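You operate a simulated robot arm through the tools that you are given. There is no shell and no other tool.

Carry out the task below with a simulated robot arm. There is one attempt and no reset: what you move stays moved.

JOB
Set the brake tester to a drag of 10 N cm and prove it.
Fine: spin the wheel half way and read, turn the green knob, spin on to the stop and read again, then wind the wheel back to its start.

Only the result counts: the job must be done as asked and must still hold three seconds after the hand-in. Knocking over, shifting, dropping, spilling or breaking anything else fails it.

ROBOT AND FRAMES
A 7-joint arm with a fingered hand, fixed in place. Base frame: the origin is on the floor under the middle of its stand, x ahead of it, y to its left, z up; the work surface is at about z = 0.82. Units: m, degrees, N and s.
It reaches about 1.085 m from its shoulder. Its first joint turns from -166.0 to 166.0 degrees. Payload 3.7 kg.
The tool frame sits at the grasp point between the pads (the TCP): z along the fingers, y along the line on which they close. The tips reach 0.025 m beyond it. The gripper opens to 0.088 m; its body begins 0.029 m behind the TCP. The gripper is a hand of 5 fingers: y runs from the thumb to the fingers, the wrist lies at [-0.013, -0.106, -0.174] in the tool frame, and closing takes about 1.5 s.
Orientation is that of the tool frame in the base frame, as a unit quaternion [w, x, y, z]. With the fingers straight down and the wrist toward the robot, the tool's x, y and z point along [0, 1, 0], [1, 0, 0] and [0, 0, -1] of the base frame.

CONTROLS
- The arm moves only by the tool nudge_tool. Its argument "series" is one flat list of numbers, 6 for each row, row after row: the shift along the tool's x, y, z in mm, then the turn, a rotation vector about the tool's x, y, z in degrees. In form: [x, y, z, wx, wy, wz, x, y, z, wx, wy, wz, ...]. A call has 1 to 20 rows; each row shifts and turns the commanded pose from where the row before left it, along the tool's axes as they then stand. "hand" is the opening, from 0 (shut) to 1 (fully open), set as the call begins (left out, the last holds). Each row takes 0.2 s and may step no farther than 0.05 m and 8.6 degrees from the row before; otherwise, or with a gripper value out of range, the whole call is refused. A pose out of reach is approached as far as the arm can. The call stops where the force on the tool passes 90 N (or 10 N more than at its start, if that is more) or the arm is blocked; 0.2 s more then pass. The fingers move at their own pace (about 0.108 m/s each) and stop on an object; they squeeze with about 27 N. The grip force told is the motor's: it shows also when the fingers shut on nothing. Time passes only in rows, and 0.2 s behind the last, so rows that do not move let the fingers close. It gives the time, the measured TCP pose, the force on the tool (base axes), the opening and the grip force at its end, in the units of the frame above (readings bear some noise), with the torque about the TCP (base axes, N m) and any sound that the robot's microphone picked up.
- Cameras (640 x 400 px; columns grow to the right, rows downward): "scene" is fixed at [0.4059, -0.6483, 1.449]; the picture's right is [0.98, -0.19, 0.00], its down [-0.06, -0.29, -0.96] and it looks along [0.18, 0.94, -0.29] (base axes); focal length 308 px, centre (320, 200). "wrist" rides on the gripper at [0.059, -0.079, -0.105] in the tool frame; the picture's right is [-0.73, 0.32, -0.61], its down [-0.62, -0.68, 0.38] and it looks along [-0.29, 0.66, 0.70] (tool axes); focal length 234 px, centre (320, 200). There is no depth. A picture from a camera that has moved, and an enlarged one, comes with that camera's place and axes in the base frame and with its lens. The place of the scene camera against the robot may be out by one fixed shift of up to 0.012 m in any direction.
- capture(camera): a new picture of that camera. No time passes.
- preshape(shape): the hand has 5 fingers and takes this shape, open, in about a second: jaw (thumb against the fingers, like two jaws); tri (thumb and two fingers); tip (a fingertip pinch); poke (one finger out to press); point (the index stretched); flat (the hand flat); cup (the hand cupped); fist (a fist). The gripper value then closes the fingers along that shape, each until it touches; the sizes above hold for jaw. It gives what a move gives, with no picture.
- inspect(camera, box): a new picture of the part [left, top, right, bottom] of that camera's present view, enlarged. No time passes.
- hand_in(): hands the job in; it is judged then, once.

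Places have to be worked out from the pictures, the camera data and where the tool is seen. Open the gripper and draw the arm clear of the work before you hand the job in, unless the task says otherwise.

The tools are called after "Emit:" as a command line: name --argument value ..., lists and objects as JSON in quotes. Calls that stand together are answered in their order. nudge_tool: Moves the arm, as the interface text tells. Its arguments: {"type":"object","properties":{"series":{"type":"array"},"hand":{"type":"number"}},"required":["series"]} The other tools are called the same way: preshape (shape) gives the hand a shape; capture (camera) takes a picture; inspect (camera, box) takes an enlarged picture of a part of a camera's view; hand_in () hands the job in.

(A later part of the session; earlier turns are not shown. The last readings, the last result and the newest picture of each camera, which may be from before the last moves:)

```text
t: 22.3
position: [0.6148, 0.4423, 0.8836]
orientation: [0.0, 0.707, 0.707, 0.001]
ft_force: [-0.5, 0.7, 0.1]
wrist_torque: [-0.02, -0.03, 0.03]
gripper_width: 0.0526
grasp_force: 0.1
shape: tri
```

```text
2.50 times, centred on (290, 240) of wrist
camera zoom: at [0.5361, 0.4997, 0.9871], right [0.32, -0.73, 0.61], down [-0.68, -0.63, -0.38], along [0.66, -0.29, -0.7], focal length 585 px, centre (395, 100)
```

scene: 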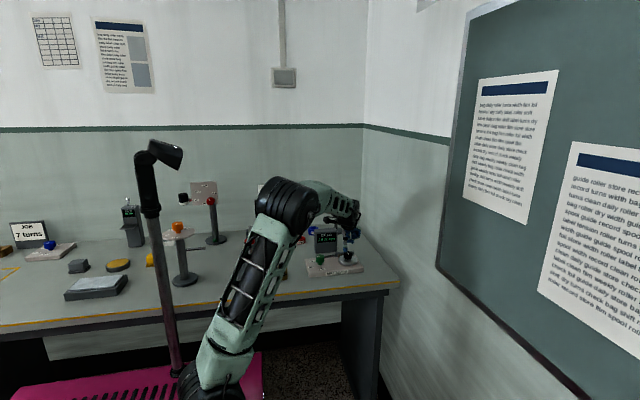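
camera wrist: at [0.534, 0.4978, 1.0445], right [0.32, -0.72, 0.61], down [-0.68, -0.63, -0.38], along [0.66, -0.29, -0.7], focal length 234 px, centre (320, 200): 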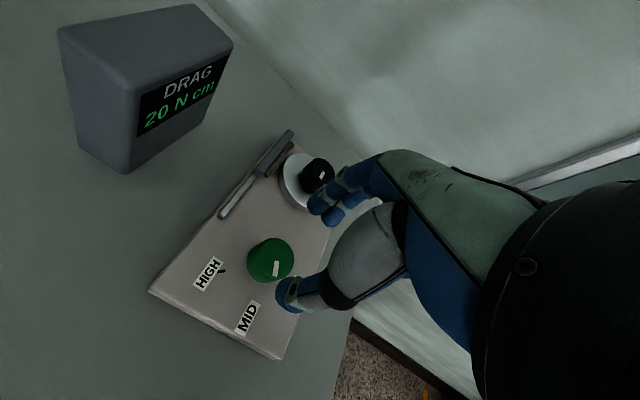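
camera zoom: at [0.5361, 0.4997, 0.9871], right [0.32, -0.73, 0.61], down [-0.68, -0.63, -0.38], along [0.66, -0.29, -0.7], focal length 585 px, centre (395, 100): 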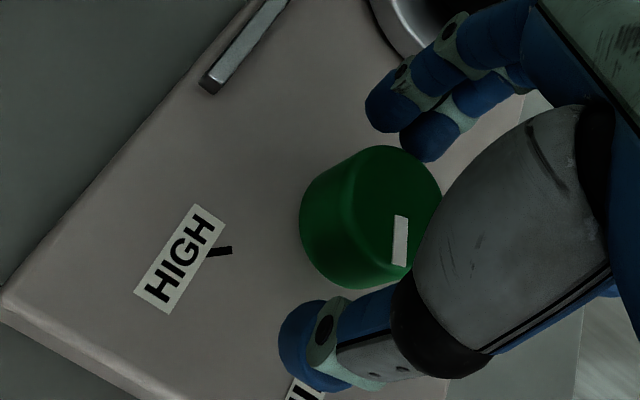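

The fingers straddle the green knob cleanly. Closing now.

Emit:
nudge_tool --series '[0, 0, 0, 0, 0, 0, 0, 0, 0, 0, 0, 0, 0, 0, 0, 0, 0, 0, 0, 0, 0, 0, 0, 0, 0, 0, 0, 0, 0, 0, 0, 0, 0, 0, 0, 0]' --hand 0

Emit:
inspect --camera "scene" --box '[300, 236, 348, 266]'

Emit:
inspect --camera "wrist" --box '[210, 160, 370, 320]'

```text
t: 23.7
position: [0.616, 0.4418, 0.8838]
orientation: [0.0, 0.706, 0.708, 0.001]
ft_force: [-0.2, 0.6, -2.5]
wrist_torque: [0.02, 0.01, 0.0]
gripper_width: 0.0266
grasp_force: 27.1
shape: tri
```

```text
13.33 times, centred on (324, 251) of scene
camera zoom: at [0.4059, -0.6483, 1.449], right [0.98, -0.19, 0.0], down [-0.06, -0.29, -0.96], along [0.18, 0.94, -0.29], focal length 4109 px, centre (267, -480)
```

zoom: 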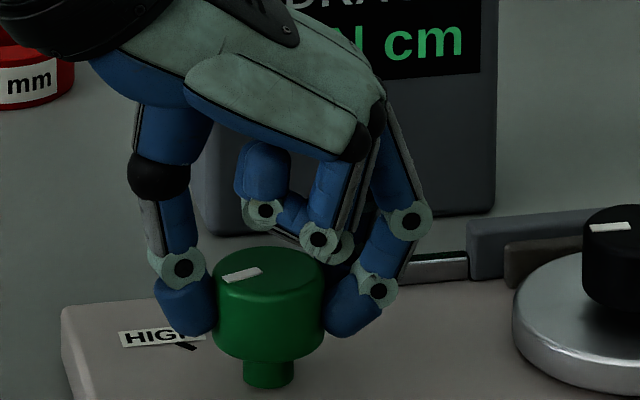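

```text
2.50 times, centred on (290, 240) of wrist
camera zoom: at [0.5361, 0.4997, 0.987], right [0.33, -0.72, 0.61], down [-0.68, -0.63, -0.38], along [0.66, -0.29, -0.7], focal length 585 px, centre (395, 100)
```

zoom: 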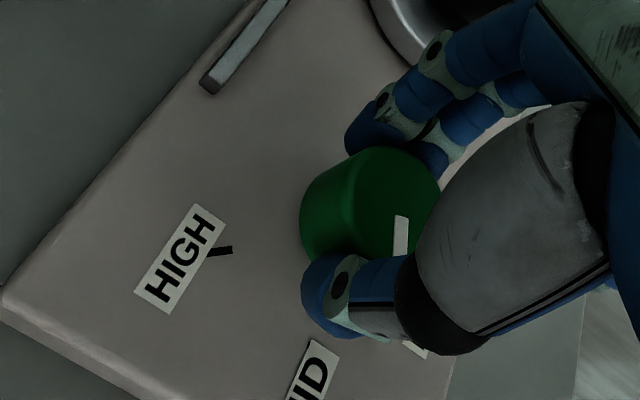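

The green knob is gripped. I'll turn it counter-clockwise about 72° toward LOW and watch the pointer.

Emit:
nudge_tool --series '[0, 0, 0, 0, 0, -6, 0, 0, 0, 0, 0, -6, 0, 0, 0, 0, 0, -6, 0, 0, 0, 0, 0, -6, 0, 0, 0, 0, 0, -6, 0, 0, 0, 0, 0, -6, 0, 0, 0, 0, 0, 0]'

Emit:
inspect --camera "scene" --box '[300, 236, 348, 266]'

Emit:
inspect --camera "wrist" --box '[210, 160, 370, 320]'

Emit:
inspect --camera "scene" --box '[280, 190, 400, 290]'

```text
t: 25.3
position: [0.6144, 0.44, 0.8842]
orientation: [0.0, 0.453, 0.891, 0.0]
ft_force: [0.2, 0.5, -1.5]
wrist_torque: [-0.01, -0.01, -0.01]
gripper_width: 0.0262
grasp_force: 26.8
shape: tri
```

```text
13.33 times, centred on (324, 251) of scene
camera zoom: at [0.4059, -0.6483, 1.449], right [0.98, -0.19, 0.0], down [-0.06, -0.29, -0.96], along [0.18, 0.94, -0.29], focal length 4109 px, centre (267, -480)
```

zoom: 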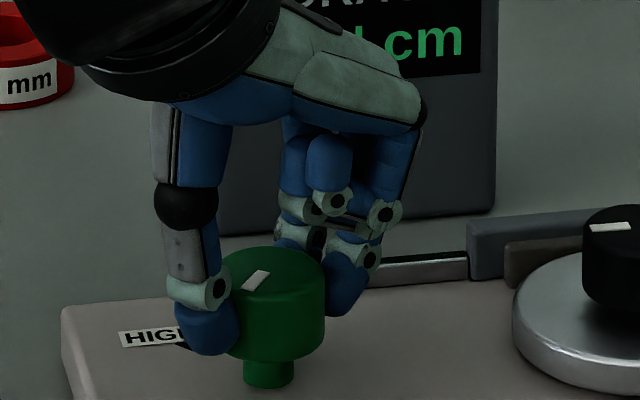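

```text
2.50 times, centred on (290, 240) of wrist
camera zoom: at [0.5165, 0.4414, 0.9871], right [0.69, -0.39, 0.61], down [-0.18, -0.91, -0.38], along [0.7, 0.15, -0.7], focal length 585 px, centre (395, 100)
```

zoom: 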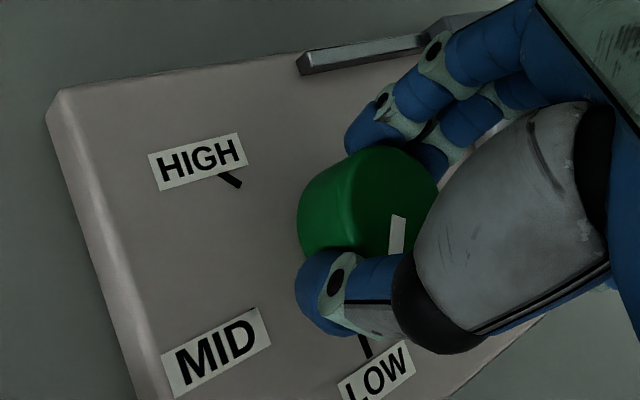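

```text
4.00 times, centred on (340, 240) of scene
camera zoom: at [0.4059, -0.6483, 1.449], right [0.98, -0.19, 0.0], down [-0.06, -0.29, -0.96], along [0.18, 0.94, -0.29], focal length 1233 px, centre (240, 40)
```

zoom: 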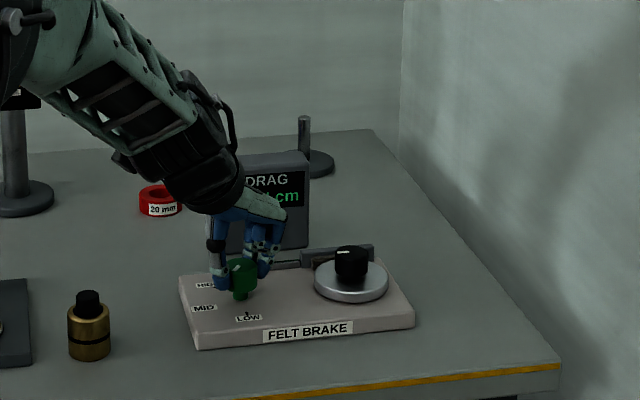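

The knob follows with very little torque, and the pointer is now about half way to LOW. I'll continue the remaining ~35° to the LOW mark.

Emit:
nudge_tool --series '[0, 0, 0, 0, 0, -6, 0, 0, 0, 0, 0, -6, 0, 0, 0, 0, 0, -6, 0, 0, 0, 0, 0, -6, 0, 0, 0, 0, 0, -6, 0, 0, 0, 0, 0, -5, 0, 0, 0, 0, 0, 0]'

Emit:
inspect --camera "scene" --box '[300, 236, 348, 266]'

Emit:
capture --camera "wrist"

```text
t: 26.9
position: [0.6155, 0.4415, 0.8834]
orientation: [0.0, 0.163, 0.987, -0.001]
ft_force: [-2.0, -7.5, -1.0]
wrist_torque: [-0.18, 0.02, -0.02]
gripper_width: 0.0262
grasp_force: 26.9
shape: tri
```

```text
13.33 times, centred on (324, 251) of scene
camera zoom: at [0.4059, -0.6483, 1.449], right [0.98, -0.19, 0.0], down [-0.06, -0.29, -0.96], along [0.18, 0.94, -0.29], focal length 4109 px, centre (267, -480)
```

zoom: 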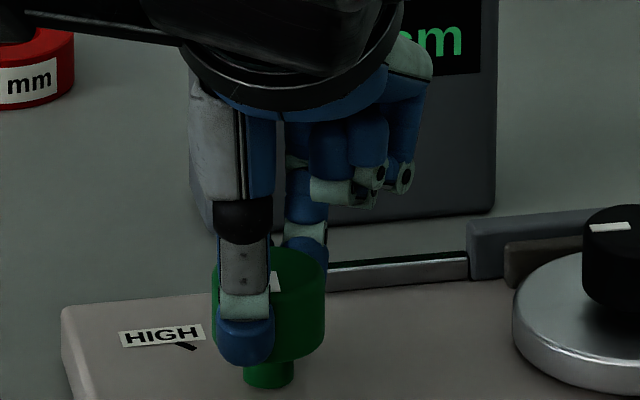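

```text
taken
camera wrist: at [0.534, 0.3856, 0.9872], right [0.79, 0.07, 0.61], down [0.37, -0.85, -0.38], along [0.49, 0.53, -0.7], focal length 234 px, centre (320, 200)
```

wrist: 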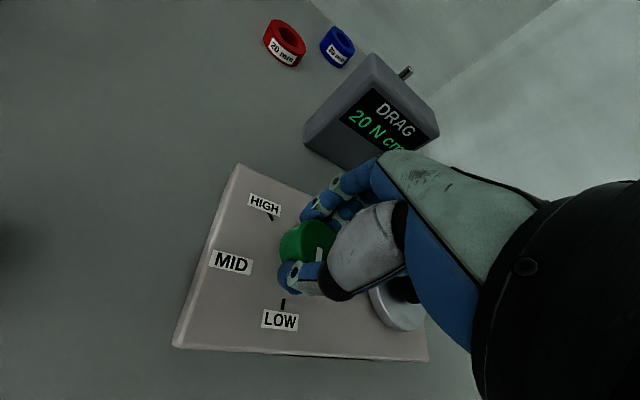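

The hand has turned the full 71° and a slight side load suggests the knob is at or near LOW. I'll open, lift clear and check the pointer.

Emit:
nudge_tool --series '[0, 0, 0, 0, 0, 0, 0, 0, 0, 0, 0, 0, 0, 0, 0, 0, 0, 0, 0, 0, -25, 0, 0, 0, 0, 0, -32, 0, 0, 0, 0, 0, 0, 0, 0, 0]' --hand 0.55

Emit:
capture --camera "wrist"

Emit:
inspect --camera "scene" --box '[300, 236, 348, 266]'

Emit:
inspect --camera "wrist" --box '[190, 190, 340, 340]'

```text
t: 28.3
position: [0.6143, 0.4405, 0.9415]
orientation: [0.0, 0.163, 0.987, -0.001]
ft_force: [0.5, 0.5, -0.7]
wrist_torque: [0.02, -0.03, 0.02]
gripper_width: 0.048
grasp_force: 0.0
shape: tri
```

```text
taken
camera wrist: at [0.5338, 0.3845, 1.0445], right [0.79, 0.07, 0.61], down [0.37, -0.85, -0.38], along [0.49, 0.53, -0.7], focal length 234 px, centre (320, 200)
```

wrist: 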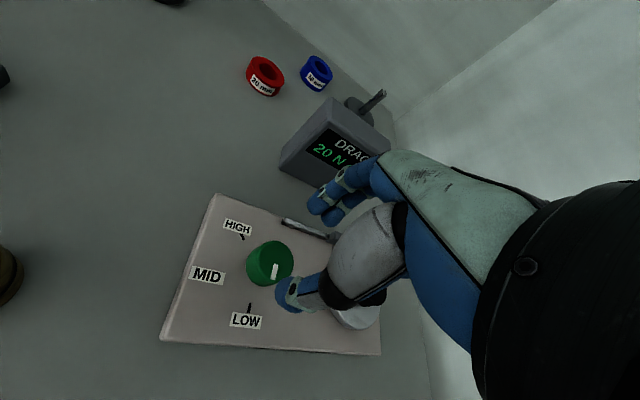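

```text
13.33 times, centred on (324, 251) of scene
camera zoom: at [0.4059, -0.6483, 1.449], right [0.98, -0.19, 0.0], down [-0.06, -0.29, -0.96], along [0.18, 0.94, -0.29], focal length 4109 px, centre (267, -480)
```

zoom: 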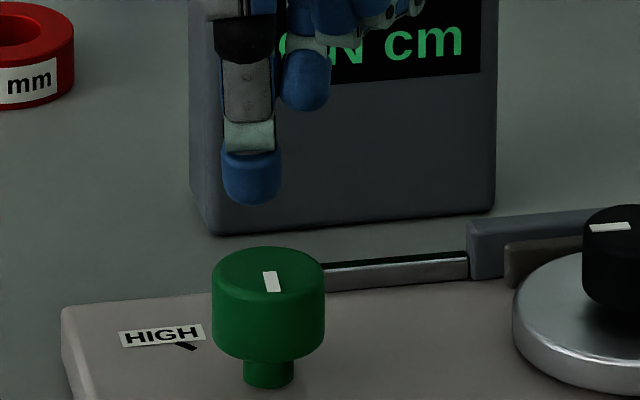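

```text
2.67 times, centred on (265, 265) of wrist
camera zoom: at [0.5338, 0.3845, 1.0445], right [0.79, 0.07, 0.61], down [0.37, -0.85, -0.38], along [0.49, 0.53, -0.7], focal length 624 px, centre (467, 27)
```

zoom: 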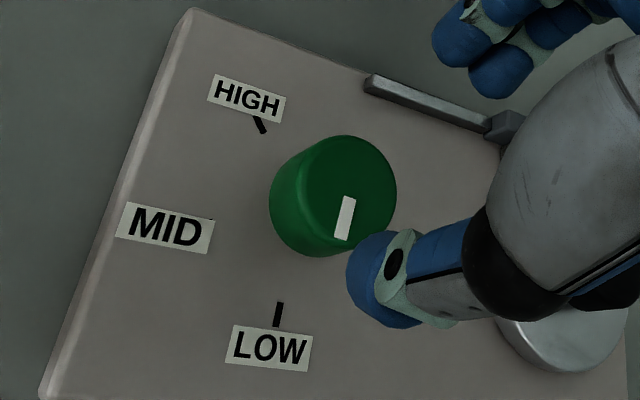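

The pointer is now at LOW (about 270°). I'll go back over the wheel at the same grip angle as before and descend.

Emit:
nudge_tool --series '[0, 0, 0, 0, 0, 5.5, 0, 0, 0, 0, 0, 5.5, -33.34, 19.25, 0, 0, 0, 0, -33.34, 19.25, 0, 0, 0, 0, -33.34, 19.25, 0, 0, 0, 0, 0, 0, 0, 0, 0, 0, 0, 0, 0, 0, 0, 0]' --hand 0.55

Emit:
capture --camera "wrist"

Emit:
inspect --camera "scene" --box '[326, 236, 374, 266]'

```text
t: 29.9
position: [0.7298, 0.4417, 0.9411]
orientation: [0.0, 0.258, 0.966, 0.0]
ft_force: [1.1, 0.1, 0.4]
wrist_torque: [0.0, -0.01, 0.0]
gripper_width: 0.0479
grasp_force: 0.2
shape: tri
```

```text
taken
camera wrist: at [0.6404, 0.4022, 1.0445], right [0.79, -0.08, 0.61], down [0.2, -0.9, -0.38], along [0.58, 0.43, -0.7], focal length 234 px, centre (320, 200)
```

wrist: 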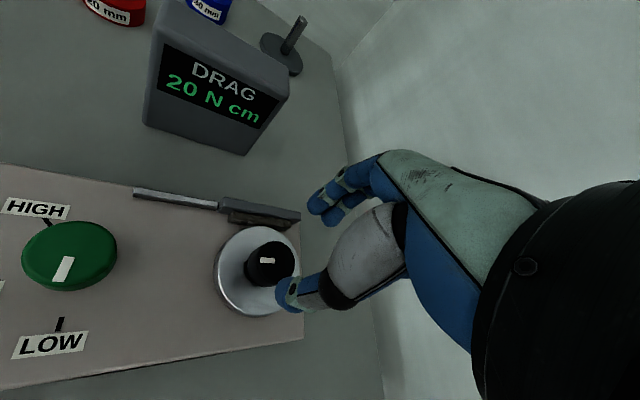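

```text
13.33 times, centred on (350, 251) of scene
camera zoom: at [0.4059, -0.6483, 1.449], right [0.98, -0.19, 0.0], down [-0.06, -0.29, -0.96], along [0.18, 0.94, -0.29], focal length 4109 px, centre (-80, -480)
```

zoom: 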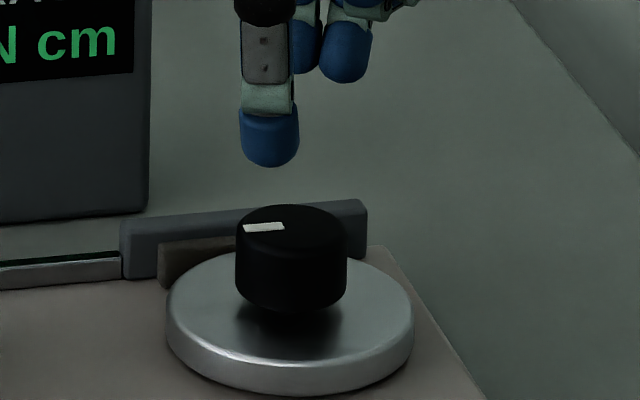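

The wheel mark is still at about −180°, the display still holds 20, and the hand is centred over the wheel. I'll descend to the same height as before and close.

Emit:
nudge_tool --series '[0, 0, 20, 0, 0, 0, 0, 0, 20, 0, 0, 0, 0, 0, 16, 0, 0, 0, 0, 0, 0, 0, 0, 0]' --hand 0.55

Emit:
nudge_tool --series '[0, 0, 0, 0, 0, 0, 0, 0, 0, 0, 0, 0, 0, 0, 0, 0, 0, 0, 0, 0, 0, 0, 0, 0, 0, 0, 0, 0, 0, 0, 0, 0, 0, 0, 0, 0]' --hand 0

Emit:
inspect --camera "wrist" --box '[210, 160, 370, 320]'

```text
t: 30.9
position: [0.7293, 0.444, 0.8831]
orientation: [0.0, 0.258, 0.966, 0.0]
ft_force: [1.0, 0.7, 0.2]
wrist_torque: [0.0, -0.01, -0.01]
gripper_width: 0.0481
grasp_force: 0.2
shape: tri
```

```text
t: 32.3
position: [0.7287, 0.4427, 0.8841]
orientation: [0.0, 0.257, 0.966, 0.001]
ft_force: [-3.3, 0.9, -2.8]
wrist_torque: [0.0, 0.06, -0.01]
gripper_width: 0.0264
grasp_force: 26.8
shape: tri
```

```text
2.50 times, centred on (290, 240) of wrist
camera zoom: at [0.639, 0.4035, 0.9875], right [0.79, -0.08, 0.61], down [0.2, -0.9, -0.38], along [0.58, 0.43, -0.7], focal length 585 px, centre (395, 100)
```

zoom: 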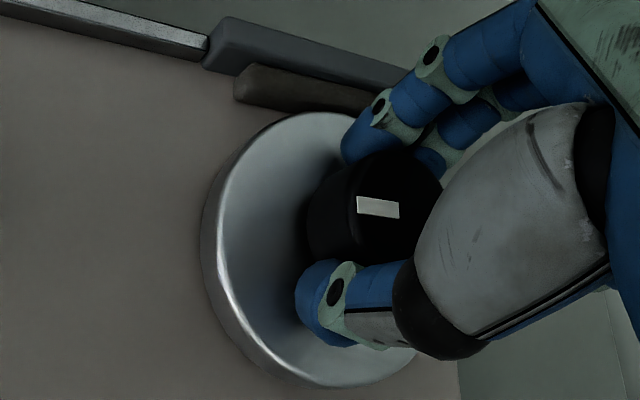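

The wheel is gripped again. I'll turn it clockwise 18° and check the display at the LOW setting.

Emit:
nudge_tool --series '[0, 0, 0, 0, 0, 6, 0, 0, 0, 0, 0, 6, 0, 0, 0, 0, 0, 6]'

Emit:
inspect --camera "scene" --box '[280, 190, 400, 290]'

Emit:
capture --camera "wrist"

```text
t: 33.1
position: [0.7295, 0.4425, 0.8849]
orientation: [0.0, 0.406, 0.914, 0.0]
ft_force: [-1.0, 6.0, -7.7]
wrist_torque: [0.12, -0.04, 0.0]
gripper_width: 0.0257
grasp_force: 27.3
shape: tri
```

```text
4.00 times, centred on (340, 240) of scene
camera zoom: at [0.4059, -0.6483, 1.449], right [0.98, -0.19, 0.0], down [-0.06, -0.29, -0.96], along [0.18, 0.94, -0.29], focal length 1233 px, centre (240, 40)
```

zoom: 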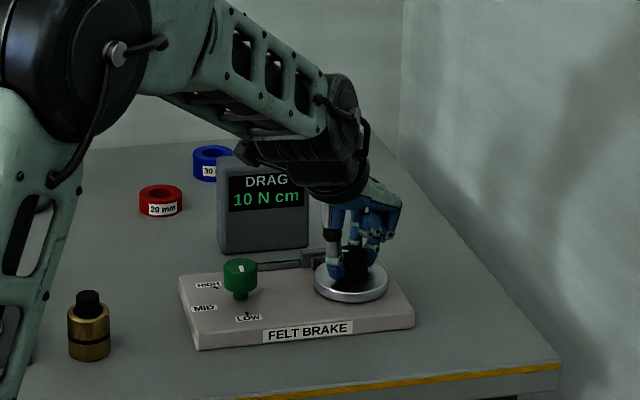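

```text
taken
camera wrist: at [0.6323, 0.4327, 0.9881], right [0.73, -0.32, 0.61], down [-0.09, -0.92, -0.38], along [0.68, 0.23, -0.7], focal length 234 px, centre (320, 200)
```

wrist: 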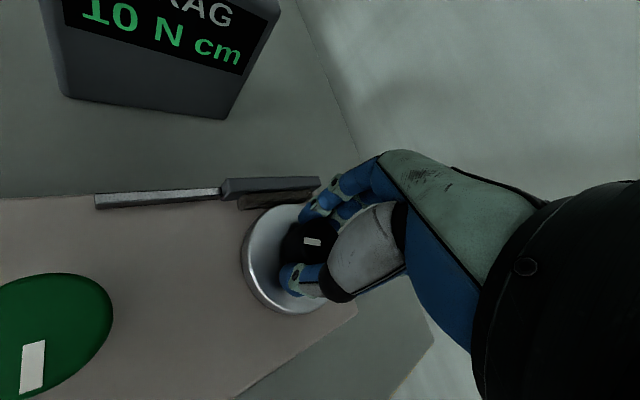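

The display now reads 10 N cm with the knob at LOW. I'll keep winding clockwise toward the stop in chunks, checking whether the mark keeps following the hand.

Emit:
nudge_tool --series '[0, 0, 0, 0, 0, 6, 0, 0, 0, 0, 0, 6, 0, 0, 0, 0, 0, 6, 0, 0, 0, 0, 0, 6, 0, 0, 0, 0, 0, 6, 0, 0, 0, 0, 0, 6, 0, 0, 0, 0, 0, 6]'

Emit:
inspect --camera "scene" --box '[280, 190, 400, 290]'

Emit:
inspect --camera "wrist" --box '[210, 160, 370, 320]'

Emit:
inspect --camera "scene" --box '[326, 236, 374, 266]'

```text
t: 34.7
position: [0.73, 0.4406, 0.8836]
orientation: [0.0, 0.707, 0.708, 0.0]
ft_force: [8.8, 7.3, -4.4]
wrist_torque: [0.1, -0.25, 0.01]
gripper_width: 0.0253
grasp_force: 26.9
shape: tri
```

```text
4.00 times, centred on (340, 240) of scene
camera zoom: at [0.4059, -0.6483, 1.449], right [0.98, -0.19, 0.0], down [-0.06, -0.29, -0.96], along [0.18, 0.94, -0.29], focal length 1233 px, centre (240, 40)
```

zoom: 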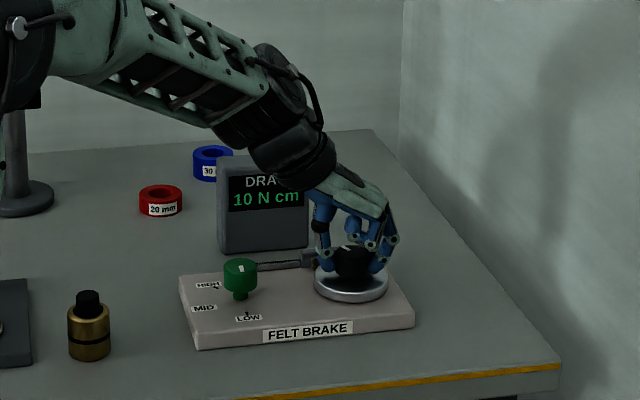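

```text
2.50 times, centred on (290, 240) of wrist
camera zoom: at [0.6509, 0.4993, 0.9881], right [0.32, -0.73, 0.61], down [-0.68, -0.62, -0.38], along [0.66, -0.29, -0.7], focal length 585 px, centre (395, 100)
```

zoom: 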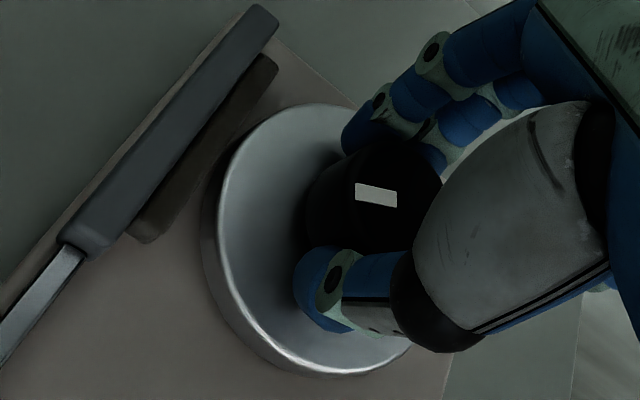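

```text
13.33 times, centred on (350, 251) of scene
camera zoom: at [0.4059, -0.6483, 1.449], right [0.98, -0.19, 0.0], down [-0.06, -0.29, -0.96], along [0.18, 0.94, -0.29], focal length 4109 px, centre (-80, -480)
```

zoom: 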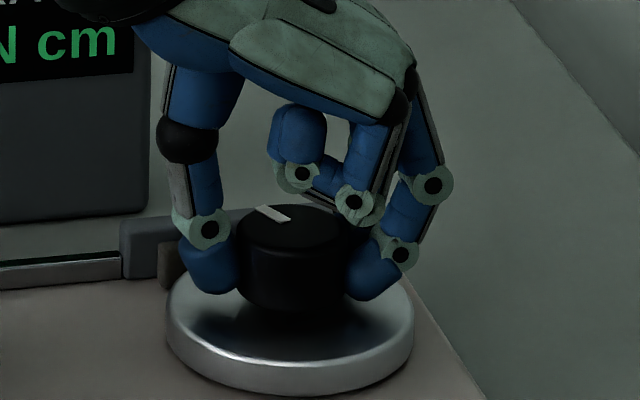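

The wheel keeps following, with the mark at about −237° and roughly 147° turned, and the display holds 10. Continuing clockwise toward the stop.

Emit:
nudge_tool --series '[0, 0, 0, 0, 0, 6, 0, 0, 0, 0, 0, 6, 0, 0, 0, 0, 0, 6, 0, 0, 0, 0, 0, 6, 0, 0, 0, 0, 0, 6]'

Emit:
inspect --camera "scene" --box '[280, 190, 400, 290]'

Emit:
inspect --camera "wrist" --box '[210, 160, 370, 320]'

Emit:
inspect --camera "scene" --box '[326, 236, 374, 266]'

```text
t: 35.9
position: [0.7297, 0.441, 0.8841]
orientation: [0.0, 0.866, 0.5, 0.0]
ft_force: [11.4, 1.3, -5.2]
wrist_torque: [-0.05, -0.27, 0.07]
gripper_width: 0.0249
grasp_force: 27.7
shape: tri
```

```text
4.00 times, centred on (340, 240) of scene
camera zoom: at [0.4059, -0.6483, 1.449], right [0.98, -0.19, 0.0], down [-0.06, -0.29, -0.96], along [0.18, 0.94, -0.29], focal length 1233 px, centre (240, 40)
```

zoom: 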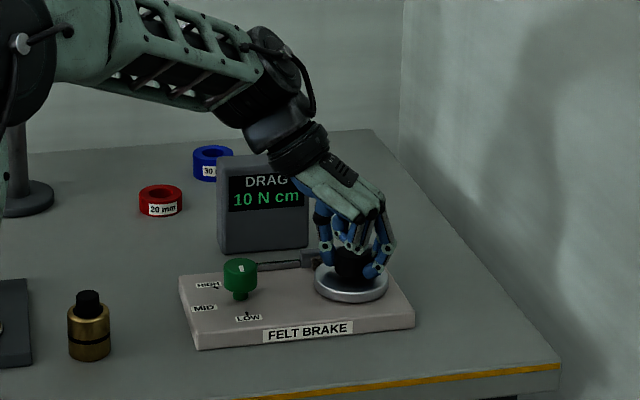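

```text
2.50 times, centred on (290, 240) of wrist
camera zoom: at [0.6912, 0.5311, 0.9882], right [-0.08, -0.79, 0.61], down [-0.9, -0.2, -0.38], along [0.42, -0.58, -0.7], focal length 585 px, centre (395, 100)
```

zoom: 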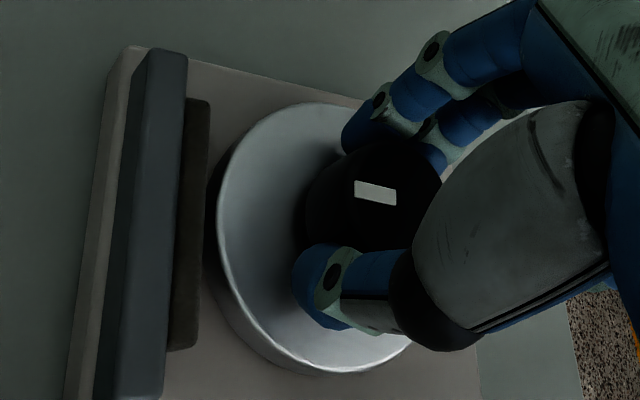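

```text
13.33 times, centred on (350, 251) of scene
camera zoom: at [0.4059, -0.6483, 1.449], right [0.98, -0.19, 0.0], down [-0.06, -0.29, -0.96], along [0.18, 0.94, -0.29], focal length 4109 px, centre (-80, -480)
```

zoom: 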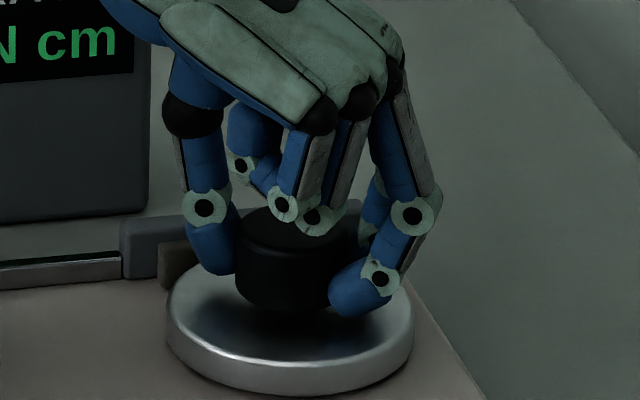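

It's still following, with roughly 177° turned. I'll continue 30° more, watching for the mark to stop moving with the hand.

Emit:
nudge_tool --series '[0, 0, 0, 0, 0, 5, 0, 0, 0, 0, 0, 5, 0, 0, 0, 0, 0, 5, 0, 0, 0, 0, 0, 5]'

Emit:
inspect --camera "scene" --box '[280, 190, 400, 290]'

Emit:
inspect --camera "wrist" --box '[210, 160, 370, 320]'

Emit:
inspect --camera "scene" --box '[326, 236, 374, 266]'

```text
t: 36.9
position: [0.7298, 0.442, 0.884]
orientation: [0.0, 0.94, 0.342, 0.0]
ft_force: [11.3, -2.6, -1.4]
wrist_torque: [-0.18, -0.28, 0.05]
gripper_width: 0.0251
grasp_force: 26.4
shape: tri
```

```text
4.00 times, centred on (340, 240) of scene
camera zoom: at [0.4059, -0.6483, 1.449], right [0.98, -0.19, 0.0], down [-0.06, -0.29, -0.96], along [0.18, 0.94, -0.29], focal length 1233 px, centre (240, 40)
```

zoom: 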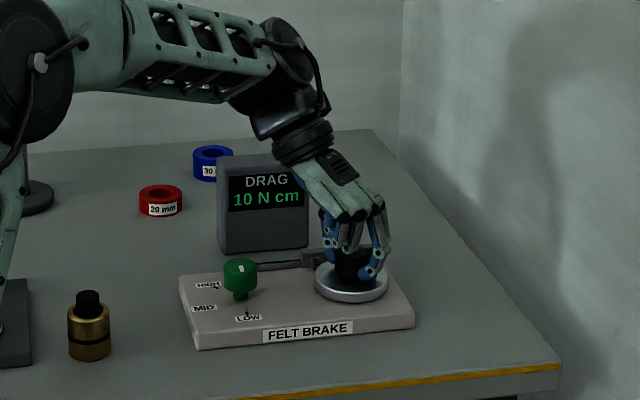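

```text
2.50 times, centred on (290, 240) of wrist
camera zoom: at [0.7249, 0.5397, 0.988], right [-0.35, -0.71, 0.61], down [-0.92, 0.12, -0.38], along [0.2, -0.69, -0.7], focal length 585 px, centre (395, 100)
```

zoom: 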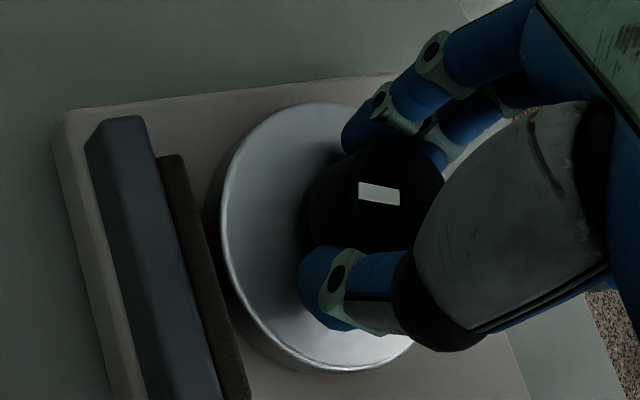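

```text
13.33 times, centred on (350, 251) of scene
camera zoom: at [0.4059, -0.6483, 1.449], right [0.98, -0.19, 0.0], down [-0.06, -0.29, -0.96], along [0.18, 0.94, -0.29], focal length 4109 px, centre (-80, -480)
```

zoom: 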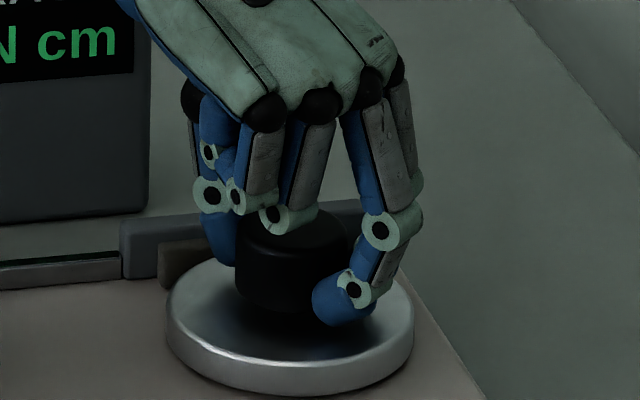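

It's still following at about 197° turned, and the display reads 10. I'll release, lift, rotate the hand back 110° and regrip so I can continue to the stop.

Emit:
nudge_tool --series '[0, 0, 0, 0, 0, 0, 0, 0, 0, 0, 0, 0, 0, 0, 0, 0, 0, 0, 0, 0, -25, 0, 0, 0, 0, 0, -30, 0, 0, 0, 0, 0, 0, 0, 0, -8.5, 0, 0, 0, 0, 0, -8.5, 0, 0, 0, 0, 0, -8.5, 0, 0, 0, 0, 0, -8.5, 0, 0, 0, 0, 0, -8.5, 0, 0, 0, 0, 0, -8.5, 0, 0, 0, 0, 0, -8.5, 0, 0, 0, 0, 0, -8.5, 0, 0, 0, 0, 0, -8.5, 0, 0, 0, 0, 0, -8.5, 0, 0, 0, 0, 0, -8.5, 0, 0, 0, 0, 0, -8.5, 0, 0, 0, 0, 0, -8, 0, 0, 0, 0, 0, 0]' --hand 0.55

Emit:
capture --camera "wrist"

Emit:
inspect --camera "scene" --box '[326, 236, 374, 266]'

```text
t: 40.9
position: [0.7298, 0.4405, 0.9401]
orientation: [0.0, 0.256, 0.967, 0.0]
ft_force: [0.4, 0.2, 0.3]
wrist_torque: [0.02, -0.03, -0.01]
gripper_width: 0.0479
grasp_force: 0.1
shape: tri
```

```text
taken
camera wrist: at [0.6402, 0.4017, 1.0439], right [0.79, -0.08, 0.61], down [0.2, -0.9, -0.38], along [0.58, 0.43, -0.7], focal length 234 px, centre (320, 200)
```

wrist: 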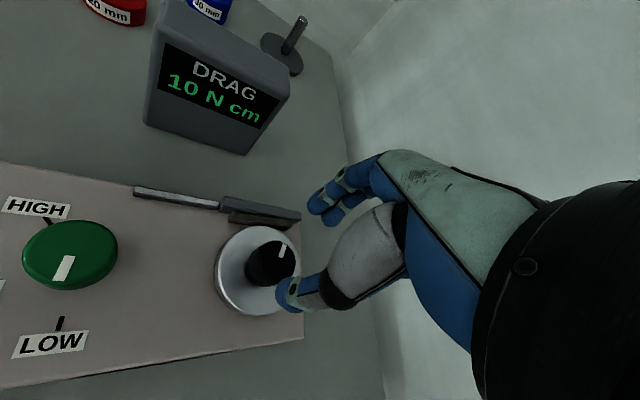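

```text
13.33 times, centred on (350, 251) of scene
camera zoom: at [0.4059, -0.6483, 1.449], right [0.98, -0.19, 0.0], down [-0.06, -0.29, -0.96], along [0.18, 0.94, -0.29], focal length 4109 px, centre (-80, -480)
```

zoom: 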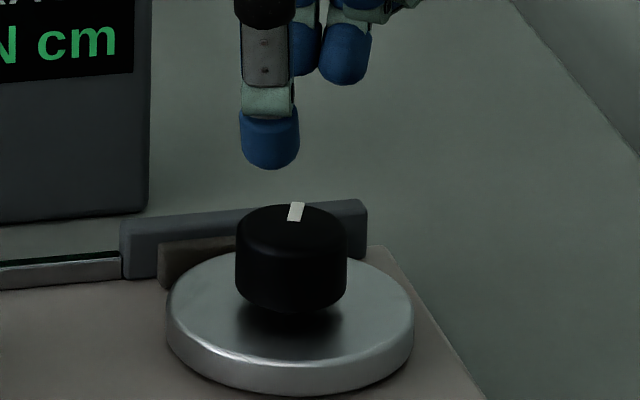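

The mark now points to about +75° (roughly 195° turned), so the stop is further on. I'll descend, regrip and continue winding.

Emit:
nudge_tool --series '[0, 0, 20, 0, 0, 0, 0, 0, 20, 0, 0, 0, 0, 0, 15, 0, 0, 0, 0, 0, 0, 0, 0, 0]' --hand 0.55

Emit:
nudge_tool --series '[0, 0, 0, 0, 0, 0, 0, 0, 0, 0, 0, 0, 0, 0, 0, 0, 0, 0, 0, 0, 0, 0, 0, 0, 0, 0, 0, 0, 0, 0, 0, 0, 0, 0, 0, 0]' --hand 0

Emit:
nudge_tool --series '[0, 0, 0, 0, 0, 6, 0, 0, 0, 0, 0, 6, 0, 0, 0, 0, 0, 6, 0, 0, 0, 0, 0, 6]'

Emit:
inspect --camera "wrist" --box '[210, 160, 370, 320]'

Emit:
inspect --camera "scene" --box '[280, 190, 400, 290]'

```text
t: 41.9
position: [0.7304, 0.4405, 0.8847]
orientation: [0.0, 0.257, 0.966, 0.0]
ft_force: [0.0, 0.4, 0.0]
wrist_torque: [0.03, -0.01, -0.02]
gripper_width: 0.0481
grasp_force: 0.0
shape: tri
```

```text
t: 43.3
position: [0.732, 0.4401, 0.8853]
orientation: [0.001, 0.257, 0.966, 0.0]
ft_force: [0.3, -1.0, -2.8]
wrist_torque: [0.01, 0.01, 0.02]
gripper_width: 0.027
grasp_force: 27.0
shape: tri
```

```text
t: 44.3
position: [0.729, 0.4408, 0.8839]
orientation: [-0.001, 0.454, 0.891, 0.0]
ft_force: [2.9, -1.1, -1.2]
wrist_torque: [0.04, -0.08, 0.03]
gripper_width: 0.0263
grasp_force: 27.0
shape: tri
```

```text
2.50 times, centred on (290, 240) of wrist
camera zoom: at [0.6315, 0.442, 0.9882], right [0.69, -0.4, 0.61], down [-0.18, -0.9, -0.38], along [0.7, 0.15, -0.7], focal length 585 px, centre (395, 100)
```

zoom: 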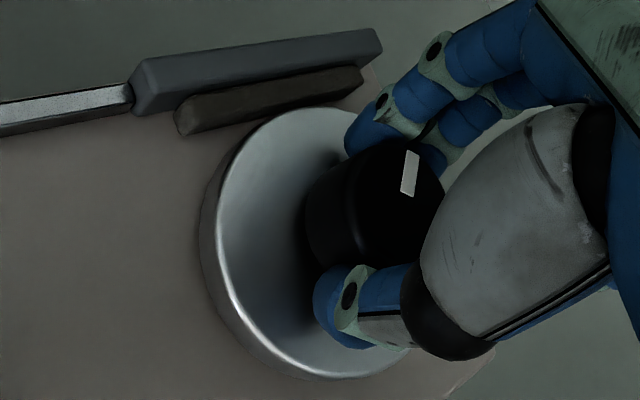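

```text
4.00 times, centred on (340, 240) of scene
camera zoom: at [0.4059, -0.6483, 1.449], right [0.98, -0.19, 0.0], down [-0.06, -0.29, -0.96], along [0.18, 0.94, -0.29], focal length 1233 px, centre (240, 40)
```

zoom: 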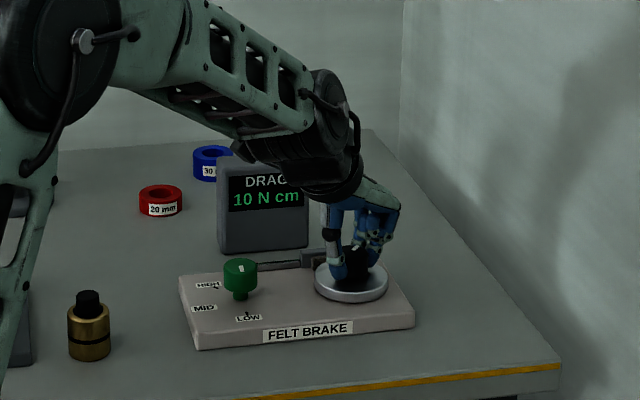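

The wheel is following (about 217°) and torque is low. Continuing.

Emit:
nudge_tool --series '[0, 0, 0, 0, 0, 6, 0, 0, 0, 0, 0, 6, 0, 0, 0, 0, 0, 6, 0, 0, 0, 0, 0, 6, 0, 0, 0, 0, 0, 6]'

Emit:
inspect --camera "wrist" --box '[210, 160, 370, 320]'

Emit:
inspect --camera "scene" --box '[280, 190, 400, 290]'

```text
t: 45.5
position: [0.7298, 0.4419, 0.8848]
orientation: [0.0, 0.669, 0.743, 0.0]
ft_force: [6.4, -0.2, 2.6]
wrist_torque: [0.03, -0.25, 0.05]
gripper_width: 0.0263
grasp_force: 26.9
shape: tri
```

```text
2.50 times, centred on (290, 240) of wrist
camera zoom: at [0.6449, 0.4914, 0.988], right [0.4, -0.69, 0.61], down [-0.61, -0.69, -0.38], along [0.68, -0.22, -0.7], focal length 585 px, centre (395, 100)
```

zoom: 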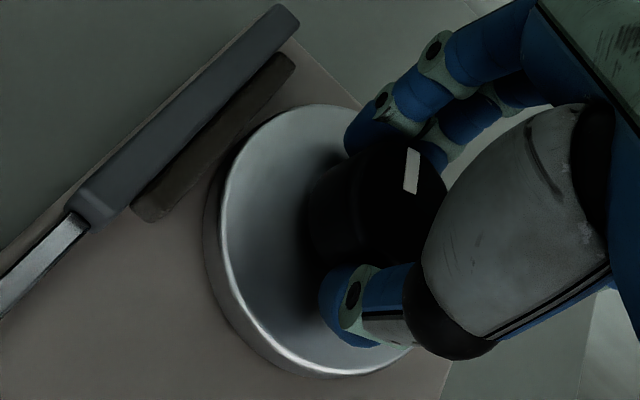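

```text
4.00 times, centred on (340, 240) of scene
camera zoom: at [0.4059, -0.6483, 1.449], right [0.98, -0.19, 0.0], down [-0.06, -0.29, -0.96], along [0.18, 0.94, -0.29], focal length 1233 px, centre (240, 40)
```

zoom: 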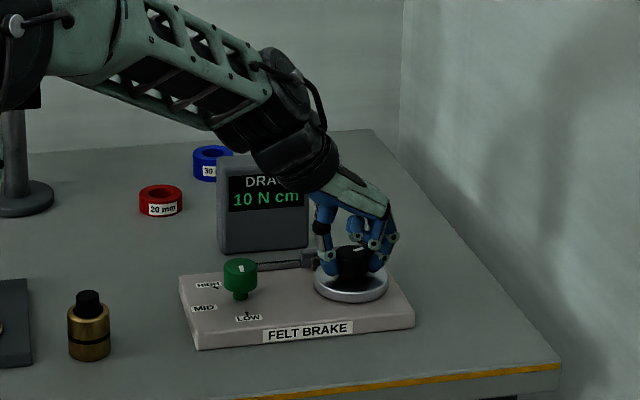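

The mark is now at about +24° (roughly 246° turned), still following. Continuing clockwise.

Emit:
nudge_tool --series '[0, 0, 0, 0, 0, 6, 0, 0, 0, 0, 0, 6, 0, 0, 0, 0, 0, 6, 0, 0, 0, 0, 0, 6, 0, 0, 0, 0, 0, 6]'

Emit:
inspect --camera "wrist" --box '[210, 160, 370, 320]'

Emit:
inspect --camera "scene" --box '[280, 190, 400, 290]'

Emit:
inspect --camera "scene" --box '[326, 236, 374, 266]'

```text
t: 46.7
position: [0.7313, 0.441, 0.8845]
orientation: [0.0, 0.838, 0.546, 0.0]
ft_force: [3.2, -1.7, -0.2]
wrist_torque: [-0.05, -0.16, 0.02]
gripper_width: 0.0262
grasp_force: 27.2
shape: tri
```

```text
2.50 times, centred on (290, 240) of wrist
camera zoom: at [0.6821, 0.5268, 0.9882], right [0.0, -0.79, 0.61], down [-0.88, -0.29, -0.38], along [0.48, -0.53, -0.7], focal length 585 px, centre (395, 100)
```

zoom: 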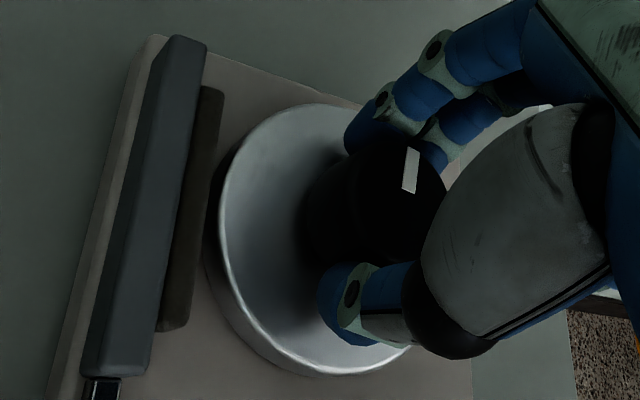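

```text
4.00 times, centred on (340, 240) of scene
camera zoom: at [0.4059, -0.6483, 1.449], right [0.98, -0.19, 0.0], down [-0.06, -0.29, -0.96], along [0.18, 0.94, -0.29], focal length 1233 px, centre (240, 40)
```

zoom: 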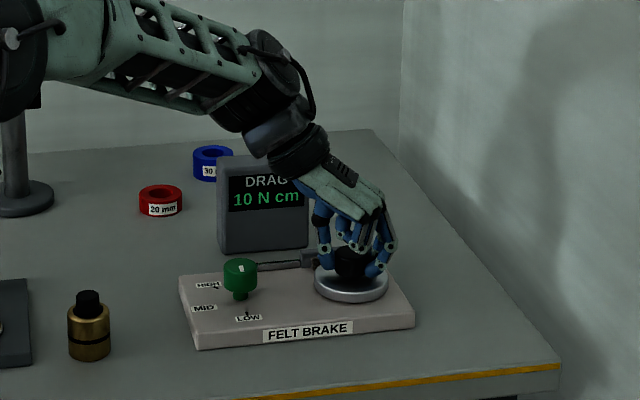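

```text
13.33 times, centred on (350, 251) of scene
camera zoom: at [0.4059, -0.6483, 1.449], right [0.98, -0.19, 0.0], down [-0.06, -0.29, -0.96], along [0.18, 0.94, -0.29], focal length 4109 px, centre (-80, -480)
```

zoom: 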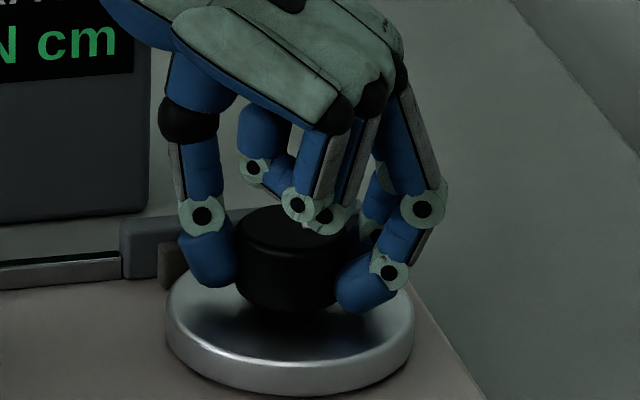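

It's still following at about 276° turned, with the display at 10. I'll turn another 26°.

Emit:
nudge_tool --series '[0, 0, 0, 0, 0, 6, 0, 0, 0, 0, 0, 6, 0, 0, 0, 0, 0, 6, 0, 0, 0, 0, 0, 6, 0, 0, 0, 0, 0, 2]'

Emit:
inspect --camera "wrist" --box '[210, 160, 370, 320]'

Emit:
inspect --camera "scene" --box '[280, 190, 400, 290]'

```text
t: 47.9
position: [0.7295, 0.4415, 0.885]
orientation: [0.0, 0.939, 0.343, 0.0]
ft_force: [11.1, -3.3, 1.3]
wrist_torque: [-0.14, -0.28, 0.15]
gripper_width: 0.0259
grasp_force: 27.0
shape: tri
```

```text
2.50 times, centred on (290, 240) of wrist
camera zoom: at [0.7244, 0.5396, 0.9879], right [-0.35, -0.71, 0.61], down [-0.92, 0.12, -0.38], along [0.2, -0.69, -0.7], focal length 585 px, centre (395, 100)
```

zoom: 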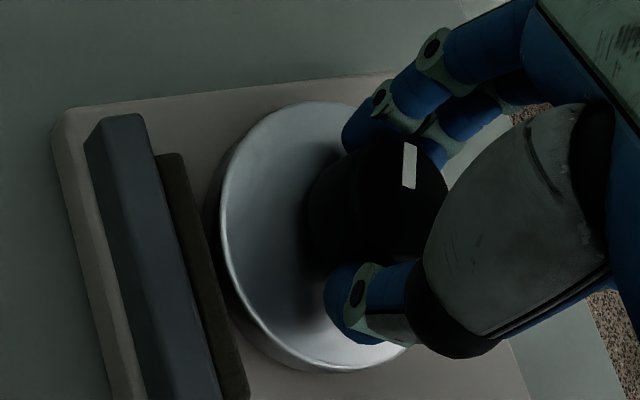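

```text
4.00 times, centred on (340, 240) of scene
camera zoom: at [0.4059, -0.6483, 1.449], right [0.98, -0.19, 0.0], down [-0.06, -0.29, -0.96], along [0.18, 0.94, -0.29], focal length 1233 px, centre (240, 40)
```

zoom: 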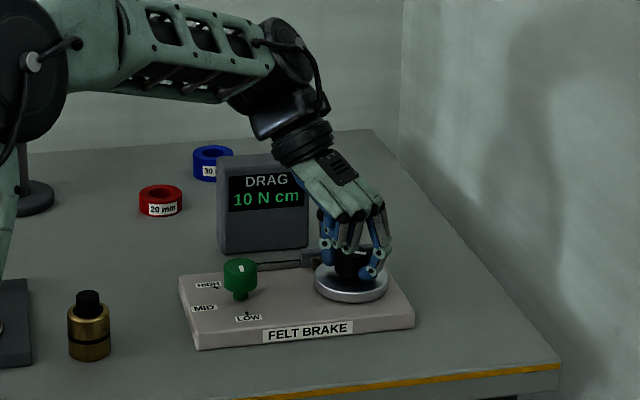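

Torque rose to 0.15 N·m and the wheel lagged: mark at about −28°, roughly 298° turned. That may be the stop, so I'll push a few degrees more to check.

Emit:
nudge_tool --series '[0, 0, 0, 0, 0, 4, 0, 0, 0, 0, 0, 4]'

Emit:
inspect --camera "wrist" --box '[210, 160, 370, 320]'

Emit:
inspect --camera "scene" --box '[280, 190, 400, 290]'

```text
t: 48.5
position: [0.7297, 0.4413, 0.8832]
orientation: [0.0, 0.961, 0.276, 0.001]
ft_force: [16.6, 4.8, 4.5]
wrist_torque: [-0.03, -0.43, 0.34]
gripper_width: 0.0252
grasp_force: 26.9
shape: tri
```

```text
2.50 times, centred on (290, 240) of wrist
camera zoom: at [0.7377, 0.5393, 0.9876], right [-0.44, -0.66, 0.61], down [-0.89, 0.25, -0.38], along [0.1, -0.71, -0.7], focal length 585 px, centre (395, 100)
```

zoom: 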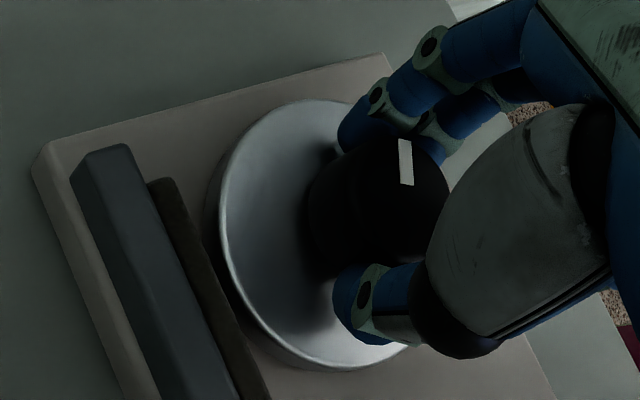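

```text
4.00 times, centred on (340, 240) of scene
camera zoom: at [0.4059, -0.6483, 1.449], right [0.98, -0.19, 0.0], down [-0.06, -0.29, -0.96], along [0.18, 0.94, -0.29], focal length 1233 px, centre (240, 40)
```

zoom: 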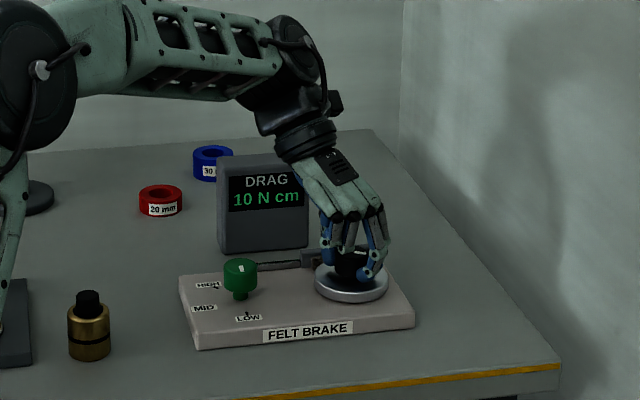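

Pushing 8° raised the torque to 0.34 N·m while the mark stayed at about −30°, so the stop is at roughly 300° and the display reads 10 N cm there. Now I'll wind the wheel back counter-clockwise about 118° with the same grip.

Emit:
nudge_tool --series '[0, 0, 0, 0, 0, -5.9, 0, 0, 0, 0, 0, -5.9, 0, 0, 0, 0, 0, -5.9, 0, 0, 0, 0, 0, -5.9, 0, 0, 0, 0, 0, -5.9, 0, 0, 0, 0, 0, -5.9, 0, 0, 0, 0, 0, -5.9, 0, 0, 0, 0, 0, -5.9, 0, 0, 0, 0, 0, -5.9, 0, 0, 0, 0, 0, -5.9, 0, 0, 0, 0, 0, -5.9, 0, 0, 0, 0, 0, -5.9, 0, 0, 0, 0, 0, -5.9, 0, 0, 0, 0, 0, -5.9, 0, 0, 0, 0, 0, -5.9, 0, 0, 0, 0, 0, -5.9, 0, 0, 0, 0, 0, -5.9, 0, 0, 0, 0, 0, -5.9, 0, 0, 0, 0, 0, -5.9, 0, 0, 0, 0, 0, -5.9]'

Emit:
inspect --camera "wrist" --box '[210, 160, 370, 320]'

Emit:
inspect --camera "scene" --box '[280, 190, 400, 290]'

Emit:
capture --camera "wrist"

```text
t: 52.7
position: [0.7296, 0.4399, 0.8839]
orientation: [-0.001, 0.257, 0.966, 0.0]
ft_force: [-0.9, -6.3, 4.1]
wrist_torque: [-0.14, 0.02, -0.03]
gripper_width: 0.0266
grasp_force: 26.4
shape: tri
```

```text
2.50 times, centred on (290, 240) of wrist
camera zoom: at [0.6399, 0.4016, 0.9879], right [0.79, -0.08, 0.61], down [0.2, -0.9, -0.38], along [0.58, 0.43, -0.7], focal length 585 px, centre (395, 100)
```

zoom: 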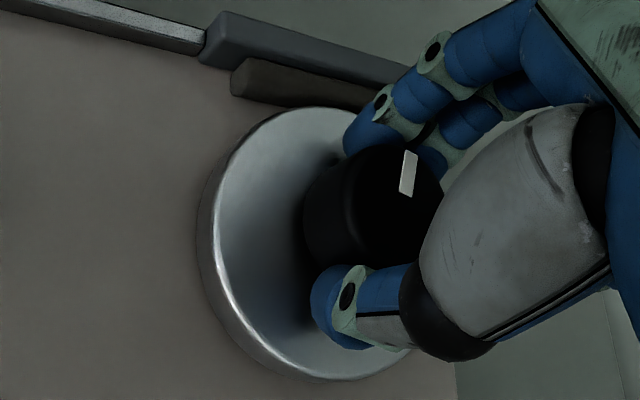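

```text
4.00 times, centred on (340, 240) of scene
camera zoom: at [0.4059, -0.6483, 1.449], right [0.98, -0.19, 0.0], down [-0.06, -0.29, -0.96], along [0.18, 0.94, -0.29], focal length 1233 px, centre (240, 40)
```

zoom: 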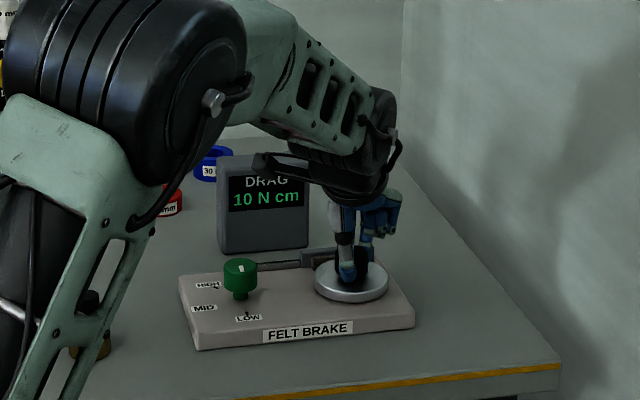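

```text
taken
camera wrist: at [0.6399, 0.4016, 0.9879], right [0.79, -0.08, 0.61], down [0.2, -0.9, -0.38], along [0.58, 0.43, -0.7], focal length 234 px, centre (320, 200)
```

wrist: 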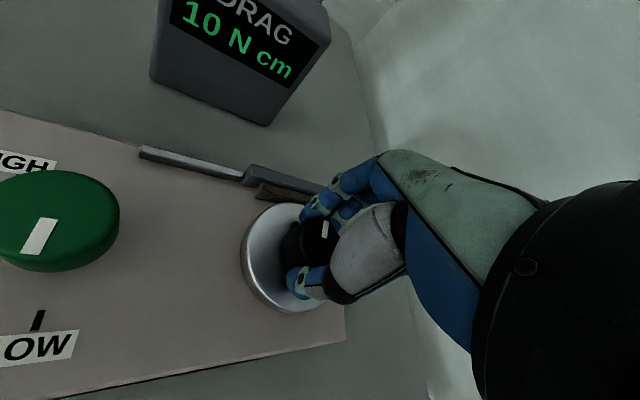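

The wheel wound back about 115° and the display still reads 10. The elbow has swung forward a bit, so I'll check the full scene for clearance before going on.

Emit:
capture --camera "scene"

```text
taken
```

scene: 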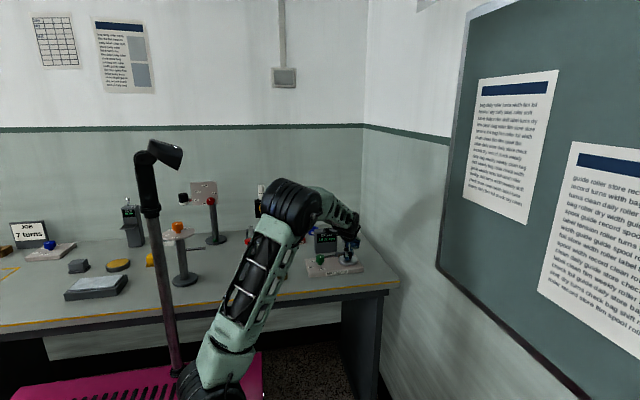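

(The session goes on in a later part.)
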